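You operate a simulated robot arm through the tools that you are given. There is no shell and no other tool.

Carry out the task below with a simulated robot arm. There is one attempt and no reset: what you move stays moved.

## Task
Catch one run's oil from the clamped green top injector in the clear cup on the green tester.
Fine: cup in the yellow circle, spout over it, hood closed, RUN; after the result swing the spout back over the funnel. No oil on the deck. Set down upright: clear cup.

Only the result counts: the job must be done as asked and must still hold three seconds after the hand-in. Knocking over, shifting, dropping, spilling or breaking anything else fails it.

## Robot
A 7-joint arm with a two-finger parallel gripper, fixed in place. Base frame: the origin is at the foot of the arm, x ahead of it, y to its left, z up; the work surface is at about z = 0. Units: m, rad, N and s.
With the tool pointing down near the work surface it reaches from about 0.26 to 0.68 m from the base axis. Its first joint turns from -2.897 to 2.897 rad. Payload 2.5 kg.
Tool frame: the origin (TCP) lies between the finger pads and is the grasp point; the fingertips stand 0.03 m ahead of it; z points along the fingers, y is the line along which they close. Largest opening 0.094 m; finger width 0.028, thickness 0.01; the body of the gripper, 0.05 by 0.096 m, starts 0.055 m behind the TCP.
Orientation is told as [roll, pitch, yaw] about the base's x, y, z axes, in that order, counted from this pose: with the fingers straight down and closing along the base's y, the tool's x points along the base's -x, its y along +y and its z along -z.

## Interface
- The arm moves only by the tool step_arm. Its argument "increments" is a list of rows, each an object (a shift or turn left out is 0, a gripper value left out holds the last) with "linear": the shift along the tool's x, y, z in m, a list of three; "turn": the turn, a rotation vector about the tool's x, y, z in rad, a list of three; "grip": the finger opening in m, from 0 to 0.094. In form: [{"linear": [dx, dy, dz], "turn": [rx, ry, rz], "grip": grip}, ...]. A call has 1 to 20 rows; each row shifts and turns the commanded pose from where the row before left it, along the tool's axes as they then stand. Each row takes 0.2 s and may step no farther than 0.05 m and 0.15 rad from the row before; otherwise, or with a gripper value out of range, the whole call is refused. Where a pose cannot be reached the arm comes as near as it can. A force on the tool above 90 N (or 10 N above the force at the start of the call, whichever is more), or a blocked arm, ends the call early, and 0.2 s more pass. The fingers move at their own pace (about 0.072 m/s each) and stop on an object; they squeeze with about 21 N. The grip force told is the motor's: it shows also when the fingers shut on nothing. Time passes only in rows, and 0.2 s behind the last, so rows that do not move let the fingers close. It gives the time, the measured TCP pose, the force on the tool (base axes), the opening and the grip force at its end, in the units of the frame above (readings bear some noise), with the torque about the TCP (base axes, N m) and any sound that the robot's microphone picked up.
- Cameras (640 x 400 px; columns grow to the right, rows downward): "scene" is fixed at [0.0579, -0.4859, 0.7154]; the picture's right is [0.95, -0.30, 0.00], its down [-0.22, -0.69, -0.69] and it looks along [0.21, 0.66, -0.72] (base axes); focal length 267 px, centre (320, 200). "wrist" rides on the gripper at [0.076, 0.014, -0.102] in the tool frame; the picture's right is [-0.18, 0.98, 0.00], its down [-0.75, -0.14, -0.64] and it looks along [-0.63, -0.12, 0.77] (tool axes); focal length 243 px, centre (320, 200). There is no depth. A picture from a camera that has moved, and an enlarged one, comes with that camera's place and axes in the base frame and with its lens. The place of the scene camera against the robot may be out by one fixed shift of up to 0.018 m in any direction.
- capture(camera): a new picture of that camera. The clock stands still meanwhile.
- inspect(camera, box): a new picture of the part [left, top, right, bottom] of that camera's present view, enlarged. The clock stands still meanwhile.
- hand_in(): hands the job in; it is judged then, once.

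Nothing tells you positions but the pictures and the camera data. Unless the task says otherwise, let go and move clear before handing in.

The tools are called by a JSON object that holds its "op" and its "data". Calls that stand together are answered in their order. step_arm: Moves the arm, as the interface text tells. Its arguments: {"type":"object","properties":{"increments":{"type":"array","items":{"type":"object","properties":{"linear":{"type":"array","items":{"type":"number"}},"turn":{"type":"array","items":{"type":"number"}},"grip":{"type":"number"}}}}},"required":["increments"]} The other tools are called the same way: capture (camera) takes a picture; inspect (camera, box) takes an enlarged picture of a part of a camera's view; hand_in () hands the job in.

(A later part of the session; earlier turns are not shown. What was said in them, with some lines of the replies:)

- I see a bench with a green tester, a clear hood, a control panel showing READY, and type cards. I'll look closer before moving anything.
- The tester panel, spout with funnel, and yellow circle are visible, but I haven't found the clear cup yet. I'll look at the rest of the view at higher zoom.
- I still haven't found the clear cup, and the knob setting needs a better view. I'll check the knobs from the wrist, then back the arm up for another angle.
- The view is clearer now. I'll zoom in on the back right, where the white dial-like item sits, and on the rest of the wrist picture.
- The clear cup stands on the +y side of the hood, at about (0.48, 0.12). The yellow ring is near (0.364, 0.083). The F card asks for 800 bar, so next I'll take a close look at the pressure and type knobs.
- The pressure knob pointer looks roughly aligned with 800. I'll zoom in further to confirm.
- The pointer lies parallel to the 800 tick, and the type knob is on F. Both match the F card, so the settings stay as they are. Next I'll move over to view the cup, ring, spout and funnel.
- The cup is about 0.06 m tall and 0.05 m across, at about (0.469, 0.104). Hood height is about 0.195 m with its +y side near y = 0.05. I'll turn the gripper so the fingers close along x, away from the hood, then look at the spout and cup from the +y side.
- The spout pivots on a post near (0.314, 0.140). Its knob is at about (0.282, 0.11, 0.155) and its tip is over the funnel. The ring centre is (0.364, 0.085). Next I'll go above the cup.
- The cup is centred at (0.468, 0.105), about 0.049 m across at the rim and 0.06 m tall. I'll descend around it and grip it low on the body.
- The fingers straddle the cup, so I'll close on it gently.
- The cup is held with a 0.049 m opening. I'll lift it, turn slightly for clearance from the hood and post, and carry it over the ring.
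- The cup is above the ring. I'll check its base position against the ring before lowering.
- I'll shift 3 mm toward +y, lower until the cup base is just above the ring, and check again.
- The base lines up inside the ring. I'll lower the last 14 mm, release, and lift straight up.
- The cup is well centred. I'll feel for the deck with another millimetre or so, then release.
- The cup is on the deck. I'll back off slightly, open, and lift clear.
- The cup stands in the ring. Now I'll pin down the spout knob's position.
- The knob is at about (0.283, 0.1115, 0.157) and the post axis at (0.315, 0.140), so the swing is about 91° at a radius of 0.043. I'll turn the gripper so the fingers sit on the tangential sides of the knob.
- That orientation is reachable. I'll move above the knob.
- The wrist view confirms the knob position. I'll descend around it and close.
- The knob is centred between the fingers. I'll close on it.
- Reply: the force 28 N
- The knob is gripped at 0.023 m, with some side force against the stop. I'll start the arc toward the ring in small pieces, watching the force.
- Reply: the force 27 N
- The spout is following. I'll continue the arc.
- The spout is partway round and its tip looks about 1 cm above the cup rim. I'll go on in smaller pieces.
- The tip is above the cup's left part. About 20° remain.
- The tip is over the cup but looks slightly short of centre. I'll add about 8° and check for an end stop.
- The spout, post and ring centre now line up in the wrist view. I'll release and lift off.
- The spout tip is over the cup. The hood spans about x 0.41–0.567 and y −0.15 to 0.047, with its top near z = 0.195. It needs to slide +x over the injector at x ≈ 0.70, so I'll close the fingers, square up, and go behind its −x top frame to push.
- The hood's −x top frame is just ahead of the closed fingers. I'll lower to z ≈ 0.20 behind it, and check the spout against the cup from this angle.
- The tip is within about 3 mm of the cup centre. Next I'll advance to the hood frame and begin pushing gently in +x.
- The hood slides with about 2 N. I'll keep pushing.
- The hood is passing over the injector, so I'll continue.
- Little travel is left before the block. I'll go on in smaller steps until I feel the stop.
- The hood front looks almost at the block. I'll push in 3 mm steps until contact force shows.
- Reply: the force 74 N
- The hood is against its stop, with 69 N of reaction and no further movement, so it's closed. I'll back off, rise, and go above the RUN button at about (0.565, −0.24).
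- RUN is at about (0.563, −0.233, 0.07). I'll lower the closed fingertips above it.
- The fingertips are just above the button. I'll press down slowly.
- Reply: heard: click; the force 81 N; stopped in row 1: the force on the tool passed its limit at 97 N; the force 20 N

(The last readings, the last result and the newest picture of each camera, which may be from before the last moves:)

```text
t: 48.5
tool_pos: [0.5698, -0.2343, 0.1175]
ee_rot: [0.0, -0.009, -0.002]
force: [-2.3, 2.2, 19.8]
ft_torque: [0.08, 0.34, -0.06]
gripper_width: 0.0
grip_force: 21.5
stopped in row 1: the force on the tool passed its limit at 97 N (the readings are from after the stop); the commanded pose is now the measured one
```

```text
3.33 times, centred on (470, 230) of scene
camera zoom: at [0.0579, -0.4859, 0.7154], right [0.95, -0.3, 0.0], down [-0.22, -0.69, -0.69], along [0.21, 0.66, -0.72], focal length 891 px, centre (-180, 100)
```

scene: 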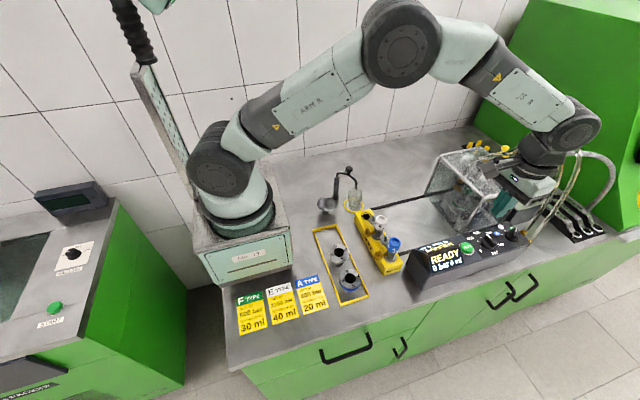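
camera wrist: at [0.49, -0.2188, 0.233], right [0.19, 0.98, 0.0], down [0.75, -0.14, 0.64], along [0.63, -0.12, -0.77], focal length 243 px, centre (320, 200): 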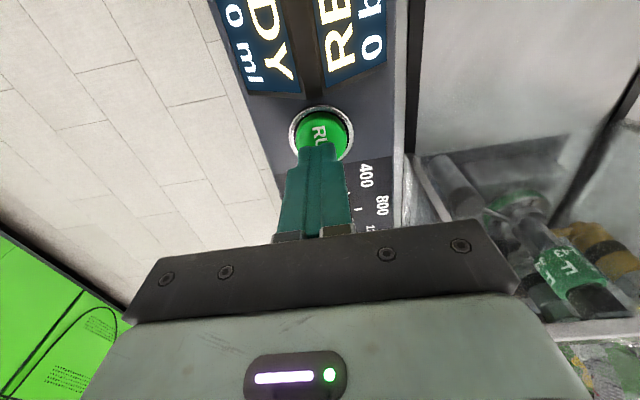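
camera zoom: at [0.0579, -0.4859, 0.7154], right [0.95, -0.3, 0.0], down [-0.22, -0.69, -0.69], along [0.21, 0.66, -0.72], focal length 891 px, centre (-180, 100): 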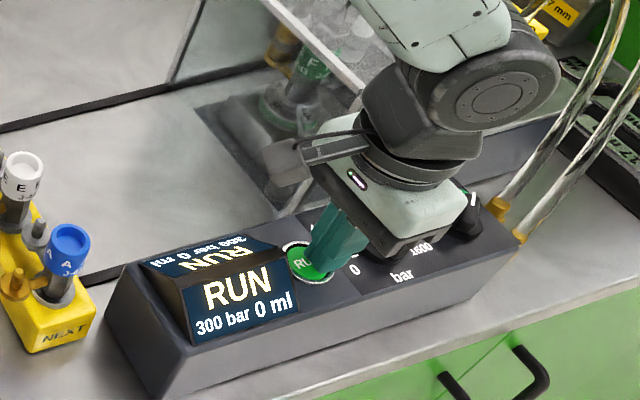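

The run has started (RUN, 300 bar) and I heard one click. I'll lift off straight up and check that the dial wasn't disturbed.

{"op": "step_arm", "data": {"increments": [{"linear": [0, 0, -0.01]}, {"linear": [0, 0, -0.03]}, {"linear": [0, 0, -0.04]}, {"linear": [0, 0, -0.04]}]}}

{"op": "capture", "data": {"camera": "scene"}}

{"op": "inspect", "data": {"camera": "scene", "box": [400, 210, 540, 290]}}

{"op": "inspect", "data": {"camera": "wrist", "box": [260, 0, 400, 220]}}

{"op": "inspect", "data": {"camera": "scene", "box": [310, 150, 390, 220]}}

```text
t: 49.5
tool_pos: [0.5671, -0.2345, 0.2348]
ee_rot: [0.0, -0.001, -0.002]
force: [0.4, -0.5, 0.5]
ft_torque: [0.02, 0.02, 0.0]
gripper_width: 0.0
grip_force: 20.8
```

```text
taken
```

scene: 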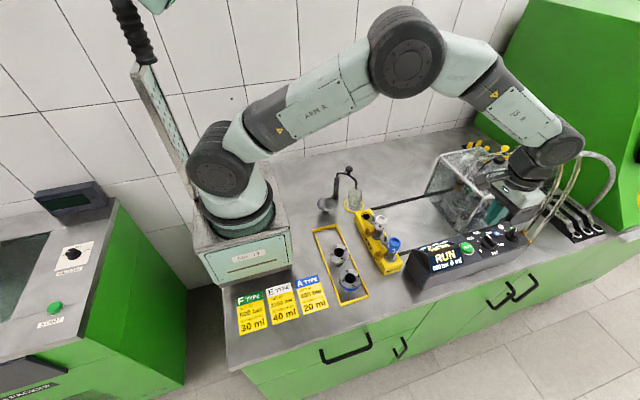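

```text
4.57 times, centred on (470, 250) of scene
camera zoom: at [0.0579, -0.4859, 0.7154], right [0.95, -0.3, 0.0], down [-0.22, -0.69, -0.69], along [0.21, 0.66, -0.72], focal length 1222 px, centre (-366, -29)
```

zoom: 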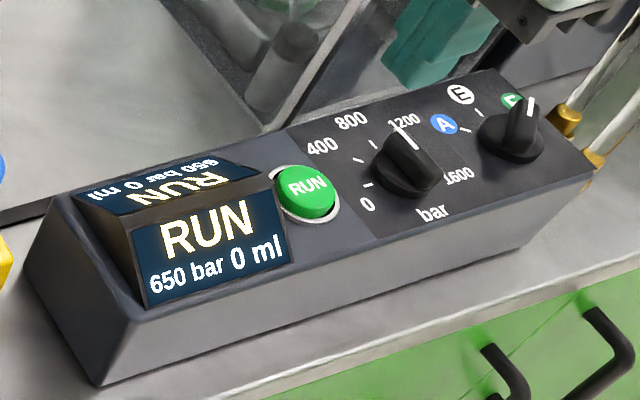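

```text
1.82 times, centred on (330, 110) of wrist
camera zoom: at [0.4897, -0.2215, 0.3379], right [0.19, 0.98, 0.0], down [0.75, -0.14, 0.64], along [0.63, -0.12, -0.77], focal length 441 px, centre (302, 364)
```

zoom: 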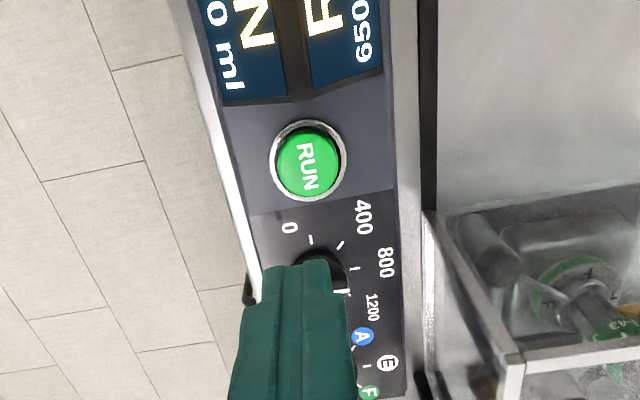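

```text
5.71 times, centred on (350, 185) of scene
camera zoom: at [0.0579, -0.4859, 0.7154], right [0.95, -0.3, 0.0], down [-0.22, -0.69, -0.69], along [0.21, 0.66, -0.72], focal length 1528 px, centre (149, 286)
```

zoom: 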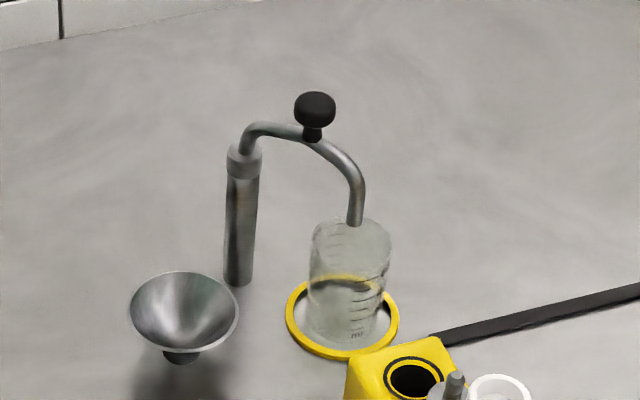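

Pressure is climbing normally. While the run proceeds, I'll move up and back toward the spout and stay clear of it.

{"op": "step_arm", "data": {"increments": [{"linear": [0, 0, -0.04]}, {"linear": [0.02, 0.0, -0.04]}, {"linear": [0.023, 0.035, 0]}, {"linear": [0.023, 0.035, 0]}, {"linear": [0.023, 0.035, 0]}, {"linear": [0.023, 0.035, 0]}, {"linear": [0.023, 0.035, 0]}, {"linear": [0.023, 0.035, 0]}, {"linear": [0.023, 0.035, 0]}, {"linear": [0.023, 0.035, 0]}, {"linear": [0.01, 0.035, 0]}]}}

{"op": "capture", "data": {"camera": "scene"}}

{"op": "inspect", "data": {"camera": "scene", "box": [400, 210, 540, 290]}}

{"op": "inspect", "data": {"camera": "scene", "box": [310, 150, 390, 220]}}

```text
t: 51.9
tool_pos: [0.3565, 0.0872, 0.3128]
ee_rot: [0.0, -0.003, -0.002]
force: [-0.9, 0.7, -0.2]
ft_torque: [-0.01, 0.0, 0.0]
gripper_width: 0.0
grip_force: 21.0
```

```text
taken
```

scene: 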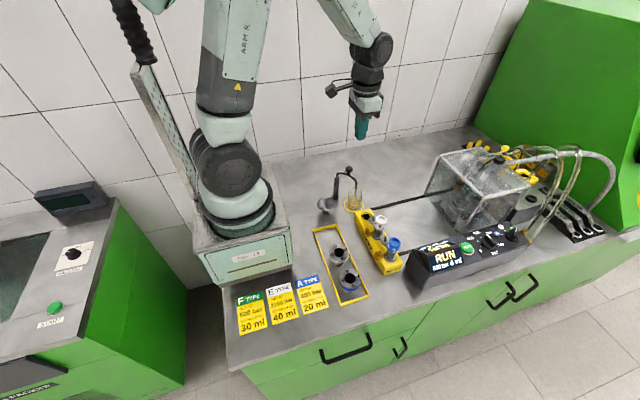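

```text
4.57 times, centred on (470, 250) of scene
camera zoom: at [0.0579, -0.4859, 0.7154], right [0.95, -0.3, 0.0], down [-0.22, -0.69, -0.69], along [0.21, 0.66, -0.72], focal length 1222 px, centre (-366, -29)
```

zoom: 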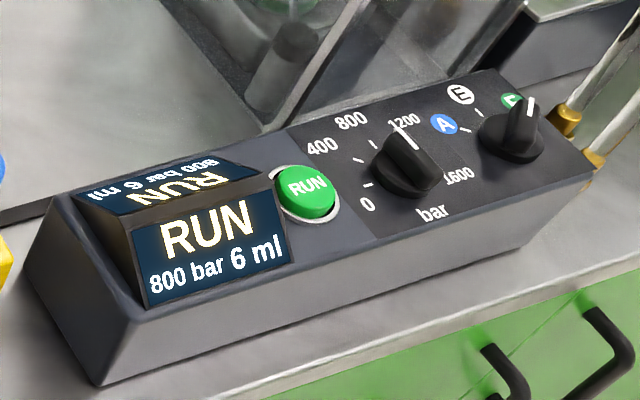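

```text
5.71 times, centred on (350, 185) of scene
camera zoom: at [0.0579, -0.4859, 0.7154], right [0.95, -0.3, 0.0], down [-0.22, -0.69, -0.69], along [0.21, 0.66, -0.72], focal length 1528 px, centre (149, 286)
```

zoom: 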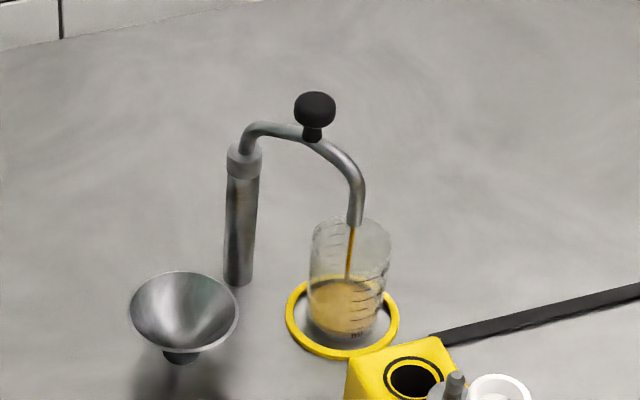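

The test is at exactly 800 bar and oil is flowing into the cup. I'll turn the gripper ready for the knob and wait for the result.

{"op": "step_arm", "data": {"increments": [{"turn": [0, 0, 0.1325], "grip": 0.05}, {"turn": [0, 0, 0.1325]}, {"turn": [0, 0, 0.1325]}, {"turn": [0, 0, 0.1325]}, {"turn": [0, 0, 0.1325]}, {}, {}, {}, {}, {}, {}, {}, {}, {}, {}, {}, {}, {}, {}]}}

{"op": "inspect", "data": {"camera": "scene", "box": [400, 210, 540, 290]}}

{"op": "inspect", "data": {"camera": "scene", "box": [310, 150, 390, 220]}}

{"op": "capture", "data": {"camera": "wrist"}}

```text
t: 55.9
tool_pos: [0.3533, 0.0815, 0.3137]
ee_rot: [0.002, 0.0, -0.663]
force: [0.0, -0.6, -0.3]
ft_torque: [0.01, -0.03, -0.01]
gripper_width: 0.05
grip_force: 0.0
```

```text
4.57 times, centred on (470, 250) of scene
camera zoom: at [0.0579, -0.4859, 0.7154], right [0.95, -0.3, 0.0], down [-0.22, -0.69, -0.69], along [0.21, 0.66, -0.72], focal length 1222 px, centre (-366, -29)
```

zoom: 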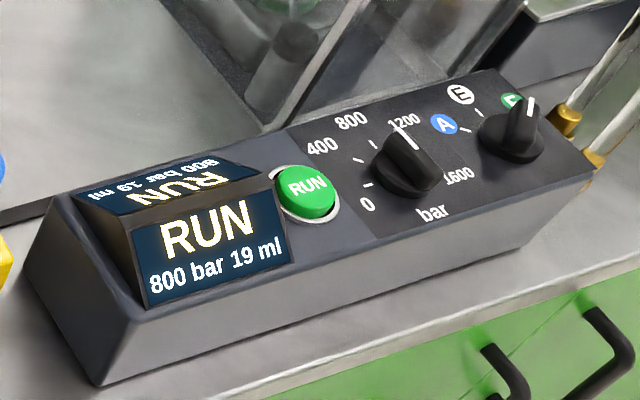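

```text
5.71 times, centred on (350, 185) of scene
camera zoom: at [0.0579, -0.4859, 0.7154], right [0.95, -0.3, 0.0], down [-0.22, -0.69, -0.69], along [0.21, 0.66, -0.72], focal length 1528 px, centre (149, 286)
```

zoom: 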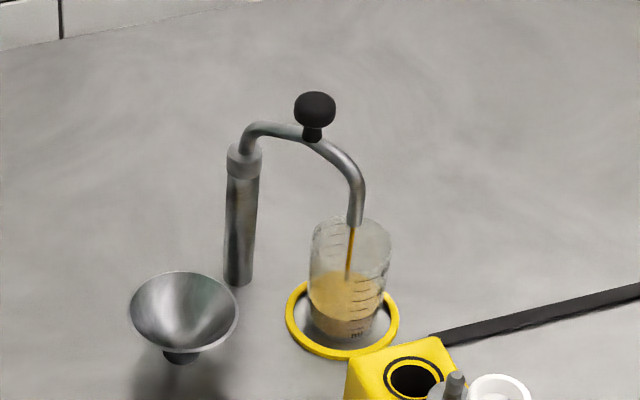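

```text
taken
camera wrist: at [0.3015, 0.1395, 0.4176], right [0.75, 0.66, 0.0], down [0.51, -0.58, 0.64], along [0.43, -0.48, -0.77], focal length 243 px, centre (320, 200)
```

wrist: 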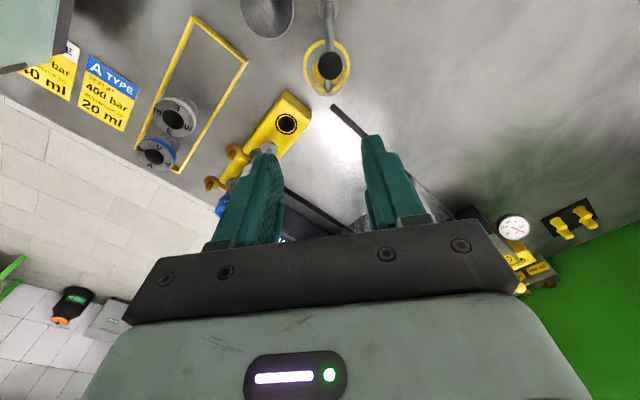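

19 ml so far and still running. I'll keep waiting.

{"op": "step_arm", "data": {"increments": [{}, {}, {}, {}, {}, {}, {}, {}, {}, {}, {}, {}, {}, {}, {}, {}, {}, {}, {}, {}]}}

{"op": "inspect", "data": {"camera": "scene", "box": [400, 210, 540, 290]}}

{"op": "inspect", "data": {"camera": "scene", "box": [310, 150, 390, 220]}}

```text
t: 60.1
tool_pos: [0.3537, 0.0829, 0.3137]
ee_rot: [0.001, 0.001, -0.664]
force: [0.0, -0.3, 0.5]
ft_torque: [-0.01, 0.01, 0.0]
gripper_width: 0.0501
grip_force: 0.1
```

```text
4.57 times, centred on (470, 250) of scene
camera zoom: at [0.0579, -0.4859, 0.7154], right [0.95, -0.3, 0.0], down [-0.22, -0.69, -0.69], along [0.21, 0.66, -0.72], focal length 1222 px, centre (-366, -29)
```

zoom: 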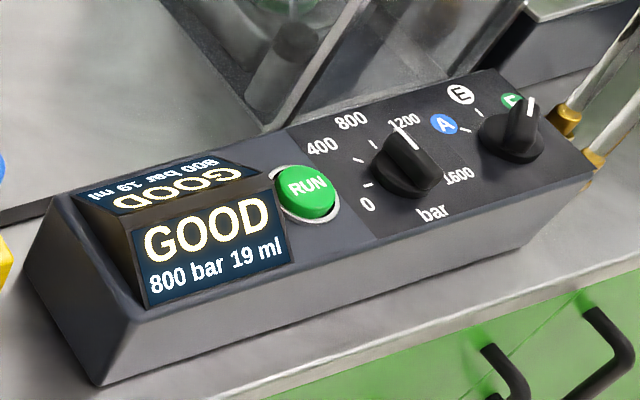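

```text
5.71 times, centred on (350, 185) of scene
camera zoom: at [0.0579, -0.4859, 0.7154], right [0.95, -0.3, 0.0], down [-0.22, -0.69, -0.69], along [0.21, 0.66, -0.72], focal length 1528 px, centre (149, 286)
```

zoom: 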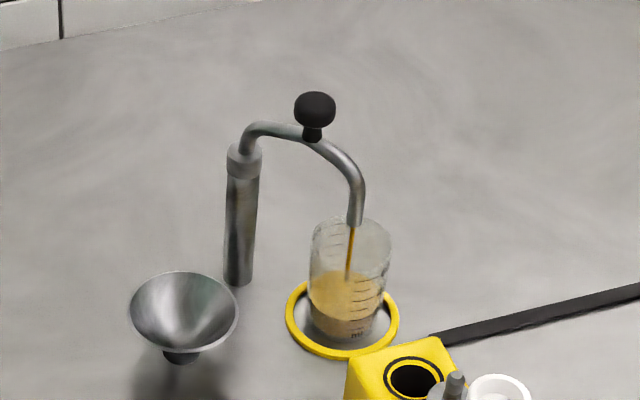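

The result is GOOD, 800 bar, 19 ml. The spout still shows a stream, so I'll wait for it to stop before swinging it away.

{"op": "step_arm", "data": {"increments": [{}, {}, {}, {}, {}, {}, {}, {}, {}, {}]}}

{"op": "inspect", "data": {"camera": "scene", "box": [310, 150, 390, 220]}}

{"op": "inspect", "data": {"camera": "scene", "box": [400, 210, 540, 290]}}

```text
t: 62.3
tool_pos: [0.3535, 0.0819, 0.3141]
ee_rot: [0.002, 0.0, -0.663]
force: [0.0, 0.7, 0.9]
ft_torque: [-0.01, -0.02, 0.0]
gripper_width: 0.0499
grip_force: 0.1
```

```text
5.71 times, centred on (350, 185) of scene
camera zoom: at [0.0579, -0.4859, 0.7154], right [0.95, -0.3, 0.0], down [-0.22, -0.69, -0.69], along [0.21, 0.66, -0.72], focal length 1528 px, centre (149, 286)
```

zoom: 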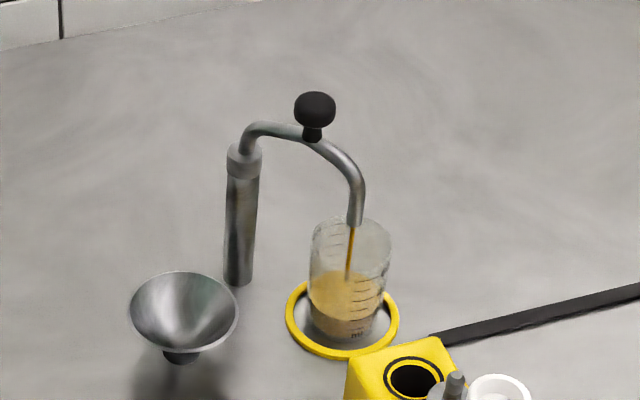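

```text
4.57 times, centred on (470, 250) of scene
camera zoom: at [0.0579, -0.4859, 0.7154], right [0.95, -0.3, 0.0], down [-0.22, -0.69, -0.69], along [0.21, 0.66, -0.72], focal length 1222 px, centre (-366, -29)
```

zoom: 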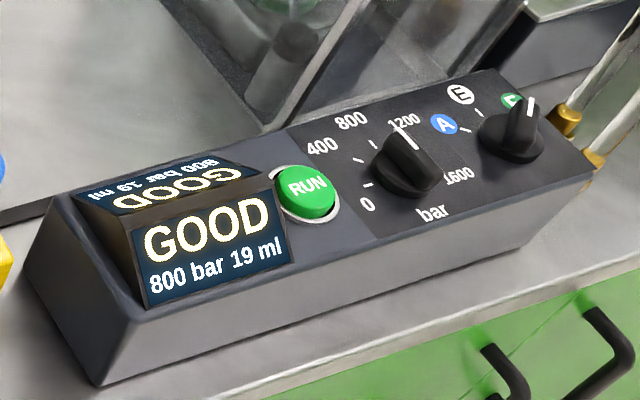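

The stream is still there, so I'll wait longer and watch it.

{"op": "step_arm", "data": {"increments": [{}, {}, {}, {}, {}, {}, {}, {}, {}, {}, {}, {}, {}, {}, {}, {}, {}, {}, {}, {}]}}

{"op": "inspect", "data": {"camera": "scene", "box": [335, 165, 385, 215]}}

{"op": "step_arm", "data": {"increments": [{}, {}, {}, {}, {}, {}, {}, {}, {}, {}, {}, {}, {}, {}, {}, {}, {}, {}, {}, {}]}}

{"op": "inspect", "data": {"camera": "scene", "box": [335, 165, 385, 215]}}

{"op": "inspect", "data": {"camera": "scene", "box": [400, 210, 540, 290]}}

```text
t: 66.5
tool_pos: [0.3543, 0.082, 0.314]
ee_rot: [0.001, 0.002, -0.663]
force: [1.0, -0.4, -0.6]
ft_torque: [-0.01, 0.0, 0.0]
gripper_width: 0.0497
grip_force: 0.0
```

```text
8.00 times, centred on (360, 190) of scene
camera zoom: at [0.0579, -0.4859, 0.7154], right [0.95, -0.3, 0.0], down [-0.22, -0.69, -0.69], along [0.21, 0.66, -0.72], focal length 2139 px, centre (0, 280)
```

zoom: 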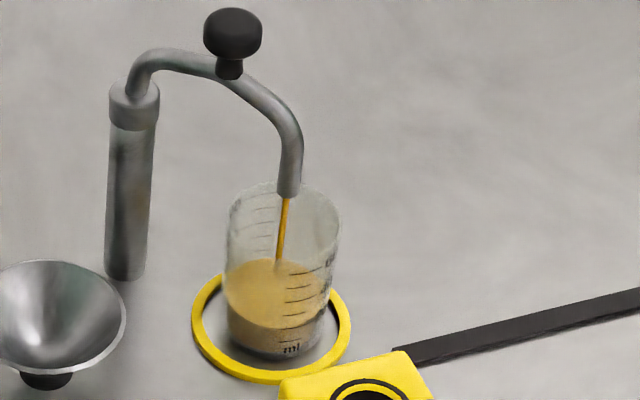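

```text
t: 70.7
tool_pos: [0.3532, 0.0833, 0.3143]
ee_rot: [0.002, 0.001, -0.664]
force: [-0.3, -0.3, -0.4]
ft_torque: [0.01, -0.01, -0.02]
gripper_width: 0.05
grip_force: 0.0
```

```text
8.00 times, centred on (360, 190) of scene
camera zoom: at [0.0579, -0.4859, 0.7154], right [0.95, -0.3, 0.0], down [-0.22, -0.69, -0.69], along [0.21, 0.66, -0.72], focal length 2139 px, centre (0, 280)
```

zoom: 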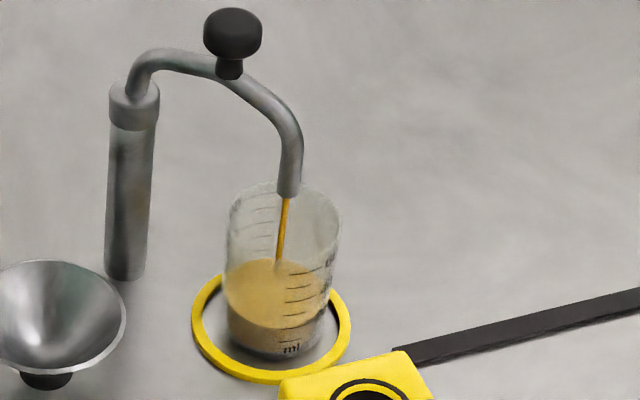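

```text
4.57 times, centred on (470, 250) of scene
camera zoom: at [0.0579, -0.4859, 0.7154], right [0.95, -0.3, 0.0], down [-0.22, -0.69, -0.69], along [0.21, 0.66, -0.72], focal length 1222 px, centre (-366, -29)
```

zoom: 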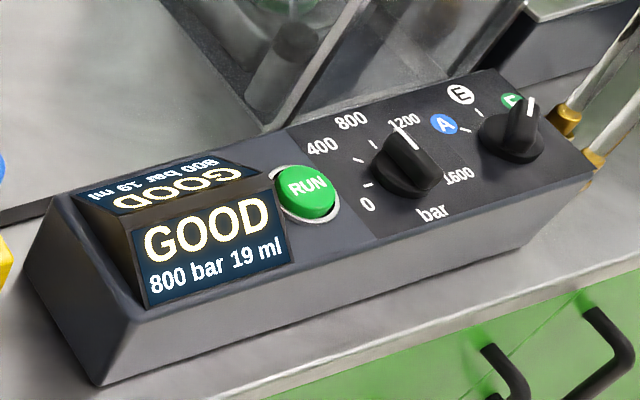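

The liquid level looks unchanged, but the thread of oil still shows. I'll wait a bit longer and compare levels.

{"op": "step_arm", "data": {"increments": [{}, {}, {}, {}, {}, {}, {}, {}, {}, {}, {}, {}, {}, {}, {}, {}, {}, {}, {}, {}]}}

{"op": "step_arm", "data": {"increments": [{}, {}, {}, {}, {}, {}, {}, {}, {}, {}, {}, {}, {}, {}, {}, {}, {}, {}, {}, {}]}}

{"op": "inspect", "data": {"camera": "scene", "box": [345, 175, 375, 212]}}

{"op": "inspect", "data": {"camera": "wrist", "box": [280, 0, 380, 120]}}

```text
t: 74.9
tool_pos: [0.3529, 0.0826, 0.3143]
ee_rot: [0.001, 0.0, -0.664]
force: [-0.2, 0.8, -0.1]
ft_torque: [0.0, 0.0, 0.0]
gripper_width: 0.05
grip_force: 0.1
```

```text
t: 79.1
tool_pos: [0.3526, 0.0834, 0.3142]
ee_rot: [0.002, -0.002, -0.663]
force: [0.0, 0.1, 0.4]
ft_torque: [-0.02, -0.01, -0.02]
gripper_width: 0.0498
grip_force: 0.1
```

```text
10.81 times, centred on (360, 194) of scene
camera zoom: at [0.0579, -0.4859, 0.7154], right [0.95, -0.3, 0.0], down [-0.22, -0.69, -0.69], along [0.21, 0.66, -0.72], focal length 2891 px, centre (-112, 270)
```

zoom: 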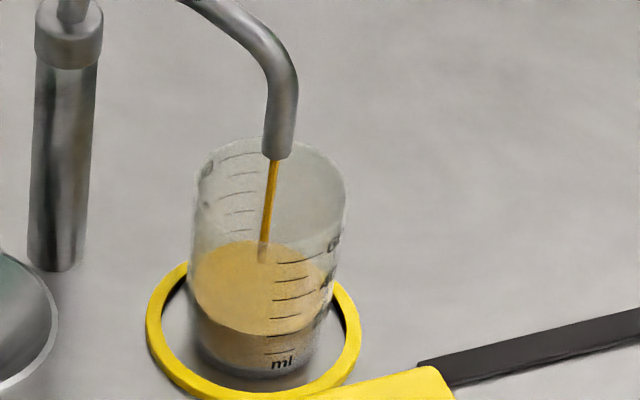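

```text
3.33 times, centred on (330, 60) of wrist
camera zoom: at [0.3015, 0.1395, 0.4176], right [0.75, 0.66, 0.0], down [0.51, -0.58, 0.64], along [0.43, -0.48, -0.77], focal length 809 px, centre (287, 667)
```

zoom: 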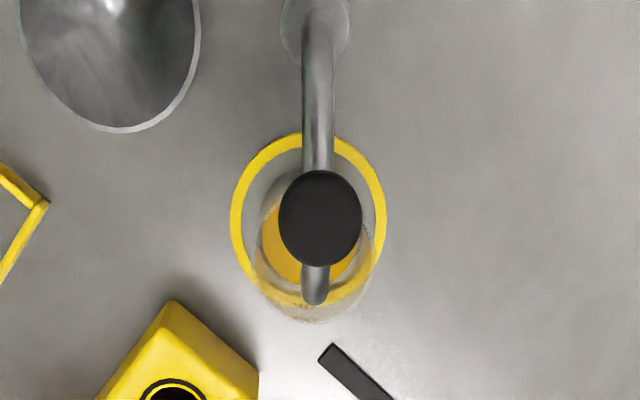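

The level hasn't changed between frames, so no oil is being added; the run is over and the display shows GOOD. I'll go back to the spout knob at (0.343, 0.109, 0.157) and grip it.

{"op": "step_arm", "data": {"increments": [{"linear": [0.0234, 0.015, 0.01], "grip": 0.06}, {"linear": [0, 0, 0.04]}, {"linear": [0, 0, 0.03]}, {}]}}

{"op": "capture", "data": {"camera": "wrist"}}

{"op": "inspect", "data": {"camera": "scene", "box": [310, 110, 410, 220]}}

```text
t: 80.1
tool_pos: [0.3403, 0.1052, 0.2339]
ee_rot: [0.002, -0.002, -0.664]
force: [0.0, 0.4, 0.0]
ft_torque: [-0.03, -0.01, 0.01]
gripper_width: 0.06
grip_force: 0.0
```

```text
taken
camera wrist: at [0.2882, 0.1648, 0.3374], right [0.75, 0.66, 0.0], down [0.51, -0.58, 0.64], along [0.43, -0.48, -0.77], focal length 243 px, centre (320, 200)
```

wrist: 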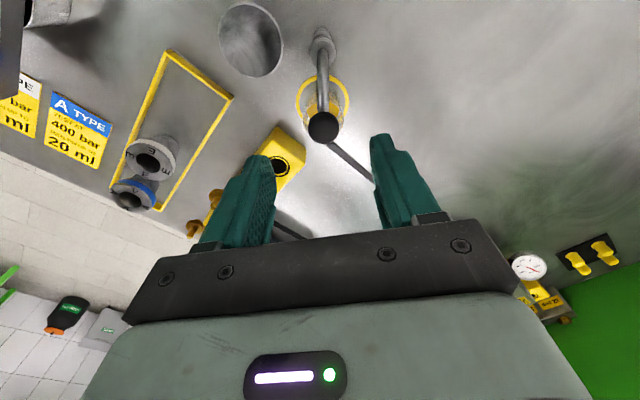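

```text
3.64 times, centred on (360, 165) of scene
camera zoom: at [0.0579, -0.4859, 0.7154], right [0.95, -0.3, 0.0], down [-0.22, -0.69, -0.69], along [0.21, 0.66, -0.72], focal length 972 px, centre (174, 327)
```

zoom: 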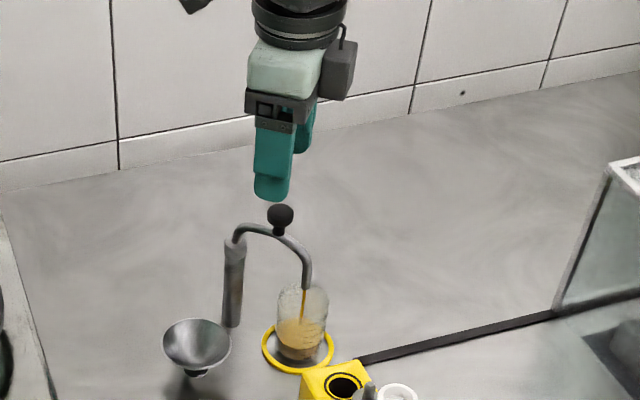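

{"op": "step_arm", "data": {"increments": [{"linear": [0.0008, 0.0035, 0.03]}, {"linear": [0, 0, 0.03]}, {"linear": [0, 0, 0.009]}, {}]}}

{"op": "inspect", "data": {"camera": "wrist", "box": [220, 60, 420, 240]}}

```text
t: 81.1
tool_pos: [0.3427, 0.1114, 0.1638]
ee_rot: [0.002, 0.0, -0.666]
force: [0.0, 0.4, -0.6]
ft_torque: [0.0, 0.03, 0.0]
gripper_width: 0.06
grip_force: 0.0
```

```text
2.22 times, centred on (320, 150) of wrist
camera zoom: at [0.2904, 0.1681, 0.2674], right [0.75, 0.66, 0.0], down [0.51, -0.58, 0.64], along [0.43, -0.48, -0.77], focal length 539 px, centre (320, 311)
```

zoom: 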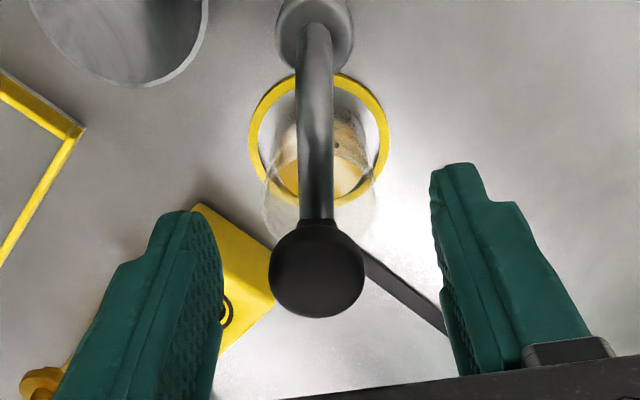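

The knob is between the fingers. I'll centre by 2 mm and close on it.

{"op": "step_arm", "data": {"increments": [{"linear": [0, -0.002, 0], "grip": 0.04}, {"grip": 0.02}, {"grip": 0.015}, {}, {}]}}

{"op": "step_arm", "data": {"increments": [{"linear": [0.00109, -0.00513, 0], "turn": [0, 0, 0.122]}, {"linear": [0.00109, -0.00513, 0], "turn": [0, 0, 0.122]}, {"linear": [0.00109, -0.00513, 0], "turn": [0, 0, 0.122]}, {"linear": [0.00109, -0.00513, 0], "turn": [0, 0, 0.122]}]}}

{"op": "inspect", "data": {"camera": "scene", "box": [310, 140, 400, 220]}}

```text
t: 82.3
tool_pos: [0.3425, 0.1093, 0.1641]
ee_rot: [0.001, 0.001, -0.664]
force: [1.1, -1.8, -2.7]
ft_torque: [-0.02, 0.02, 0.02]
gripper_width: 0.0227
grip_force: 44.9
```

```text
t: 83.3
tool_pos: [0.3248, 0.0992, 0.1655]
ee_rot: [0.0, 0.001, -1.154]
force: [5.3, 2.8, -29.8]
ft_torque: [-0.07, -0.09, -0.25]
gripper_width: 0.0231
grip_force: 45.3
```

```text
5.00 times, centred on (355, 180) of scene
camera zoom: at [0.0579, -0.4859, 0.7154], right [0.95, -0.3, 0.0], down [-0.22, -0.69, -0.69], along [0.21, 0.66, -0.72], focal length 1337 px, centre (145, 300)
```

zoom: 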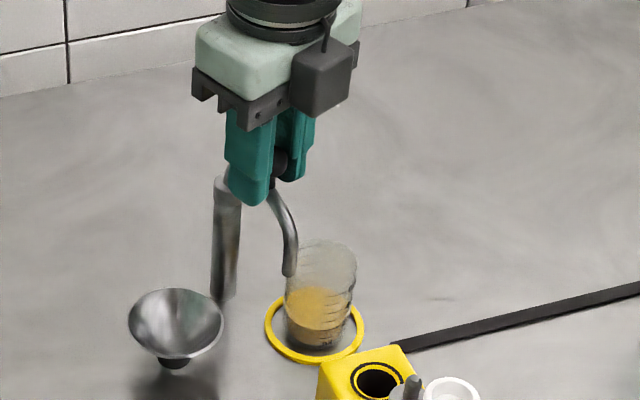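

The thread of oil is gone and the spout is following. I'll continue to the funnel.

{"op": "step_arm", "data": {"increments": [{"linear": [0.00109, -0.00513, 0.0008], "turn": [0, 0, 0.122]}, {"linear": [0.00109, -0.00513, 0], "turn": [0, 0, 0.122]}, {"linear": [0.00109, -0.00513, 0], "turn": [0, 0, 0.122]}, {"linear": [0.00109, -0.00513, 0], "turn": [0, 0, 0.122]}, {"linear": [0.00109, -0.00513, 0], "turn": [0, 0, 0.122]}]}}

{"op": "inspect", "data": {"camera": "scene", "box": [310, 140, 400, 220]}}

```text
t: 84.5
tool_pos: [0.2999, 0.1029, 0.1646]
ee_rot: [0.002, 0.003, -1.762]
force: [2.9, 7.5, -14.9]
ft_torque: [0.11, -0.06, 0.01]
gripper_width: 0.0229
grip_force: 44.6
```

```text
5.00 times, centred on (355, 180) of scene
camera zoom: at [0.0579, -0.4859, 0.7154], right [0.95, -0.3, 0.0], down [-0.22, -0.69, -0.69], along [0.21, 0.66, -0.72], focal length 1337 px, centre (145, 300)
```

zoom: 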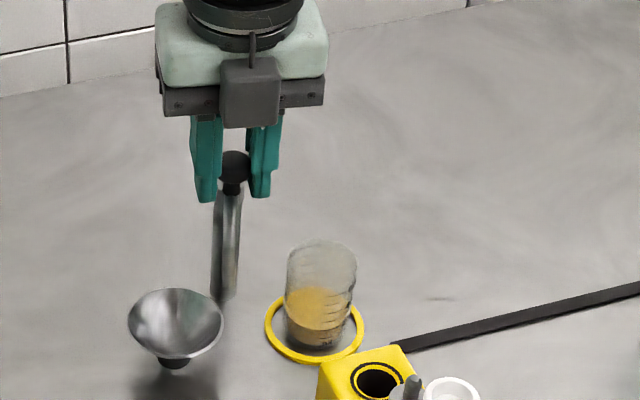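

{"op": "step_arm", "data": {"increments": [{"linear": [0.00109, -0.00513, 0.0004], "turn": [0, 0, 0.122]}, {"linear": [0.00109, -0.00513, 0], "turn": [0, 0, 0.122]}, {"linear": [0.00109, -0.00513, 0], "turn": [0, 0, 0.122]}]}}

{"op": "inspect", "data": {"camera": "scene", "box": [310, 140, 400, 220]}}

{"op": "inspect", "data": {"camera": "wrist", "box": [220, 20, 420, 200]}}

```text
t: 85.3
tool_pos: [0.2869, 0.1081, 0.1633]
ee_rot: [0.004, 0.005, -2.133]
force: [7.9, -2.0, 24.7]
ft_torque: [0.03, -0.24, -0.32]
gripper_width: 0.023
grip_force: 45.1
```

```text
5.00 times, centred on (355, 180) of scene
camera zoom: at [0.0579, -0.4859, 0.7154], right [0.95, -0.3, 0.0], down [-0.22, -0.69, -0.69], along [0.21, 0.66, -0.72], focal length 1337 px, centre (145, 300)
```

zoom: 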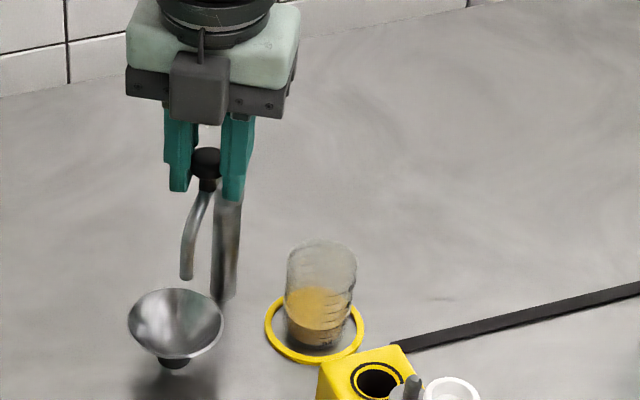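

```text
2.22 times, centred on (320, 110) of wrist
camera zoom: at [0.3382, 0.1647, 0.268], right [0.73, -0.68, 0.0], down [-0.52, -0.56, 0.64], along [-0.43, -0.47, -0.77], focal length 539 px, centre (320, 400)
```

zoom: 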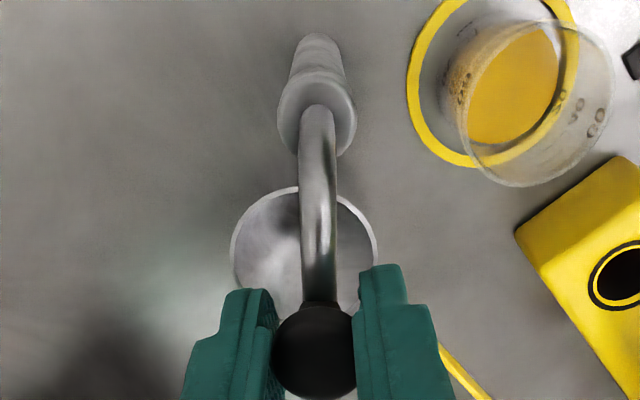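

The spout is about 7° short of the funnel's centre line, so I'll take one more step.

{"op": "step_arm", "data": {"increments": [{"linear": [0.0006, -0.0027, -0.0005], "turn": [0, 0, 0.062]}, {"linear": [0.0006, -0.0027, 0], "turn": [0, 0, 0.062]}]}}

{"op": "inspect", "data": {"camera": "wrist", "box": [220, 20, 420, 200]}}

{"op": "inspect", "data": {"camera": "scene", "box": [310, 140, 400, 220]}}

```text
t: 85.9
tool_pos: [0.2839, 0.1124, 0.1631]
ee_rot: [0.006, 0.003, -2.254]
force: [23.3, -6.8, 0.5]
ft_torque: [-0.12, -0.22, 0.33]
gripper_width: 0.023
grip_force: 45.1
```

```text
2.22 times, centred on (320, 110) of wrist
camera zoom: at [0.3411, 0.1615, 0.2676], right [0.65, -0.76, 0.0], down [-0.59, -0.49, 0.64], along [-0.49, -0.42, -0.77], focal length 539 px, centre (320, 400)
```

zoom: 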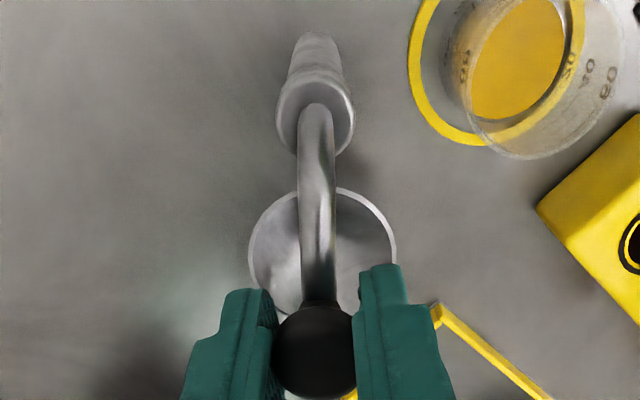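

```text
5.00 times, centred on (355, 180) of scene
camera zoom: at [0.0579, -0.4859, 0.7154], right [0.95, -0.3, 0.0], down [-0.22, -0.69, -0.69], along [0.21, 0.66, -0.72], focal length 1337 px, centre (145, 300)
```

zoom: 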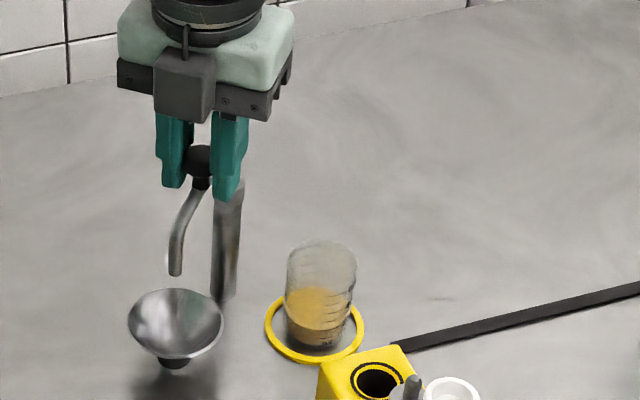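

The spout is over the funnel centre again and has met its stop. I'll release, rise straight up, and move clear.

{"op": "step_arm", "data": {"increments": [{"linear": [0, 0.001, 0], "grip": 0.035}, {"grip": 0.06}, {}, {"linear": [0, 0, -0.03]}, {"linear": [0, 0, -0.04]}, {"linear": [0, 0, -0.04]}, {"linear": [0.03, 0, -0.04]}, {"linear": [0.04, 0, -0.02]}, {"linear": [0.04, 0, 0]}, {}]}}

{"op": "capture", "data": {"camera": "scene"}}

{"op": "capture", "data": {"camera": "wrist"}}

{"op": "inspect", "data": {"camera": "scene", "box": [310, 140, 420, 220]}}

{"op": "inspect", "data": {"camera": "scene", "box": [400, 130, 560, 290]}}

```text
t: 88.1
tool_pos: [0.3518, 0.1983, 0.3344]
ee_rot: [-0.001, 0.001, -2.252]
force: [-0.1, -0.7, -0.1]
ft_torque: [-0.01, 0.0, 0.0]
gripper_width: 0.0598
grip_force: 0.1
```

```text
taken
```

scene: 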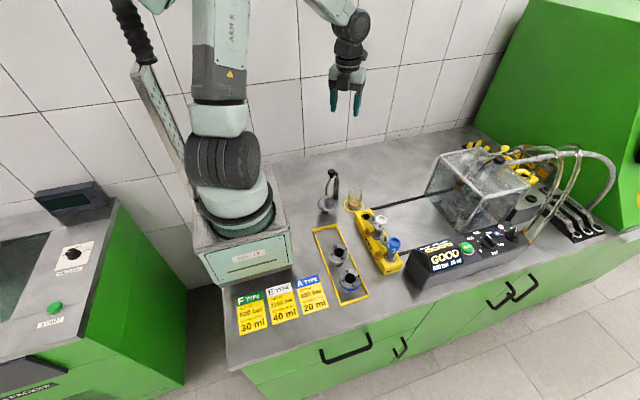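

```text
taken
camera wrist: at [0.4097, 0.2466, 0.4369], right [0.65, -0.76, 0.0], down [-0.58, -0.5, 0.64], along [-0.49, -0.42, -0.77], focal length 243 px, centre (320, 200)
```

wrist: 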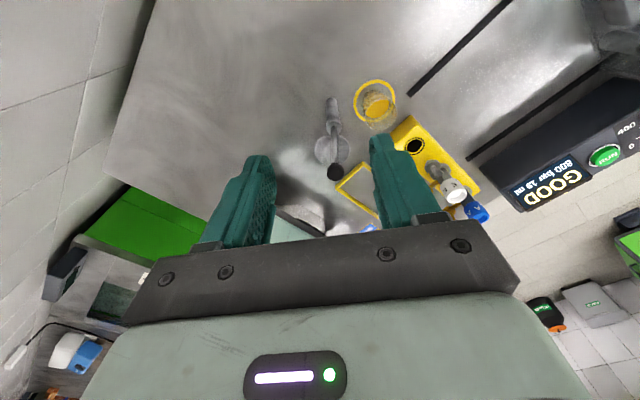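

```text
5.00 times, centred on (365, 180) of scene
camera zoom: at [0.0579, -0.4859, 0.7154], right [0.95, -0.3, 0.0], down [-0.22, -0.69, -0.69], along [0.21, 0.66, -0.72], focal length 1337 px, centre (95, 300)
```

zoom: 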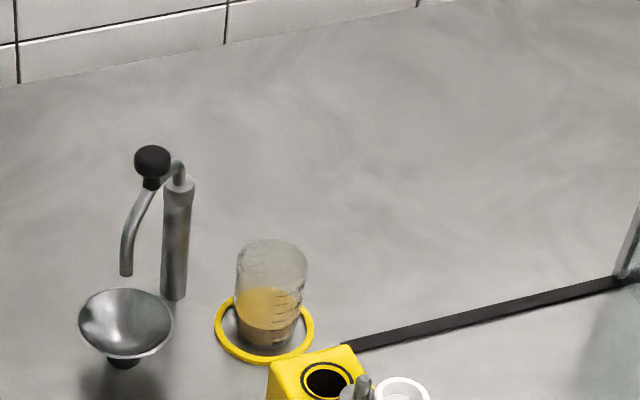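

```text
2.50 times, centred on (480, 210) of scene
camera zoom: at [0.0579, -0.4859, 0.7154], right [0.95, -0.3, 0.0], down [-0.22, -0.69, -0.69], along [0.21, 0.66, -0.72], focal length 668 px, centre (-80, 175)
```

zoom: 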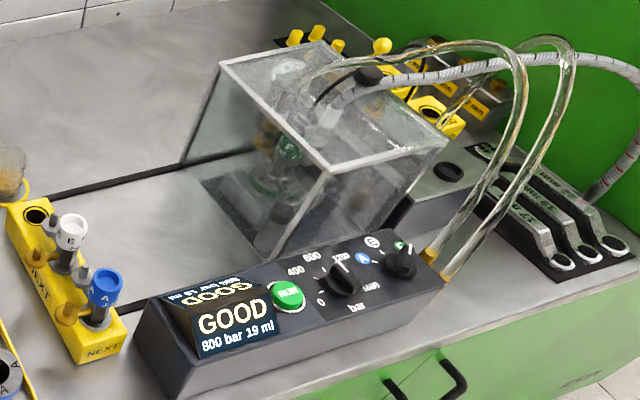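

The display shows GOOD, the cup stands upright in the ring, the spout is over the funnel, and the hood is closed. One last close look for oil on the deck.

{"op": "inspect", "data": {"camera": "wrist", "box": [290, 60, 430, 190]}}

{"op": "inspect", "data": {"camera": "scene", "box": [315, 165, 375, 215]}}

```text
3.08 times, centred on (360, 125) of wrist
camera zoom: at [0.4097, 0.2466, 0.4369], right [0.65, -0.76, 0.0], down [-0.58, -0.5, 0.64], along [-0.49, -0.42, -0.77], focal length 746 px, centre (197, 431)
```

zoom: 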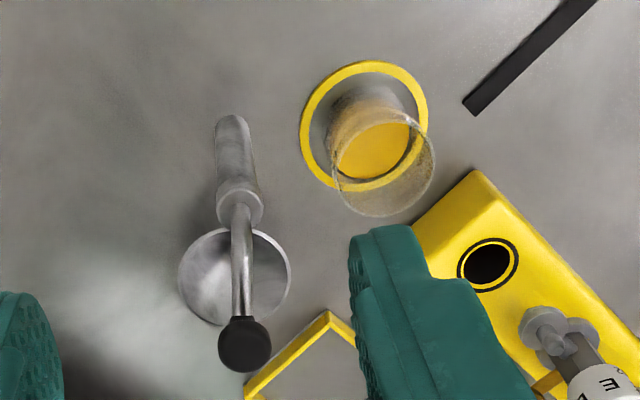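

```text
8.00 times, centred on (345, 190) of scene
camera zoom: at [0.0579, -0.4859, 0.7154], right [0.95, -0.3, 0.0], down [-0.22, -0.69, -0.69], along [0.21, 0.66, -0.72], focal length 2139 px, centre (120, 280)
```

zoom: 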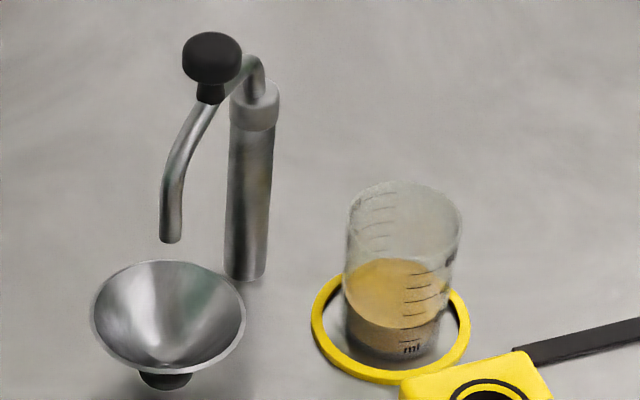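

The deck is clean. The cup with the oil stands upright in the ring, the spout is back over the funnel, and the arm is clear, so I'm handing in.

{"op": "hand_in", "data": {}}

```text
The job is handed in.
```

The job is done and handed in. The clear cup caught one run's oil from the green top injector, and the tester shows GOOD at 800 bar, 19 ml.

- **Settings:** the dials were already on F and 800 bar, which matches the F card, so I left them alone.
- **Cup:** it stands upright in the yellow circle with the oil in it.
- **Spout:** after the result, a thread of oil still showed at the spout for about 20 seconds, though the level in the cup wasn't rising. It was gone once I started swinging the spout back over the funnel.
- **Hood:** it is closed against its stop, and I left it closed.
- **Deck:** I saw no oil on it in the last close-up views.
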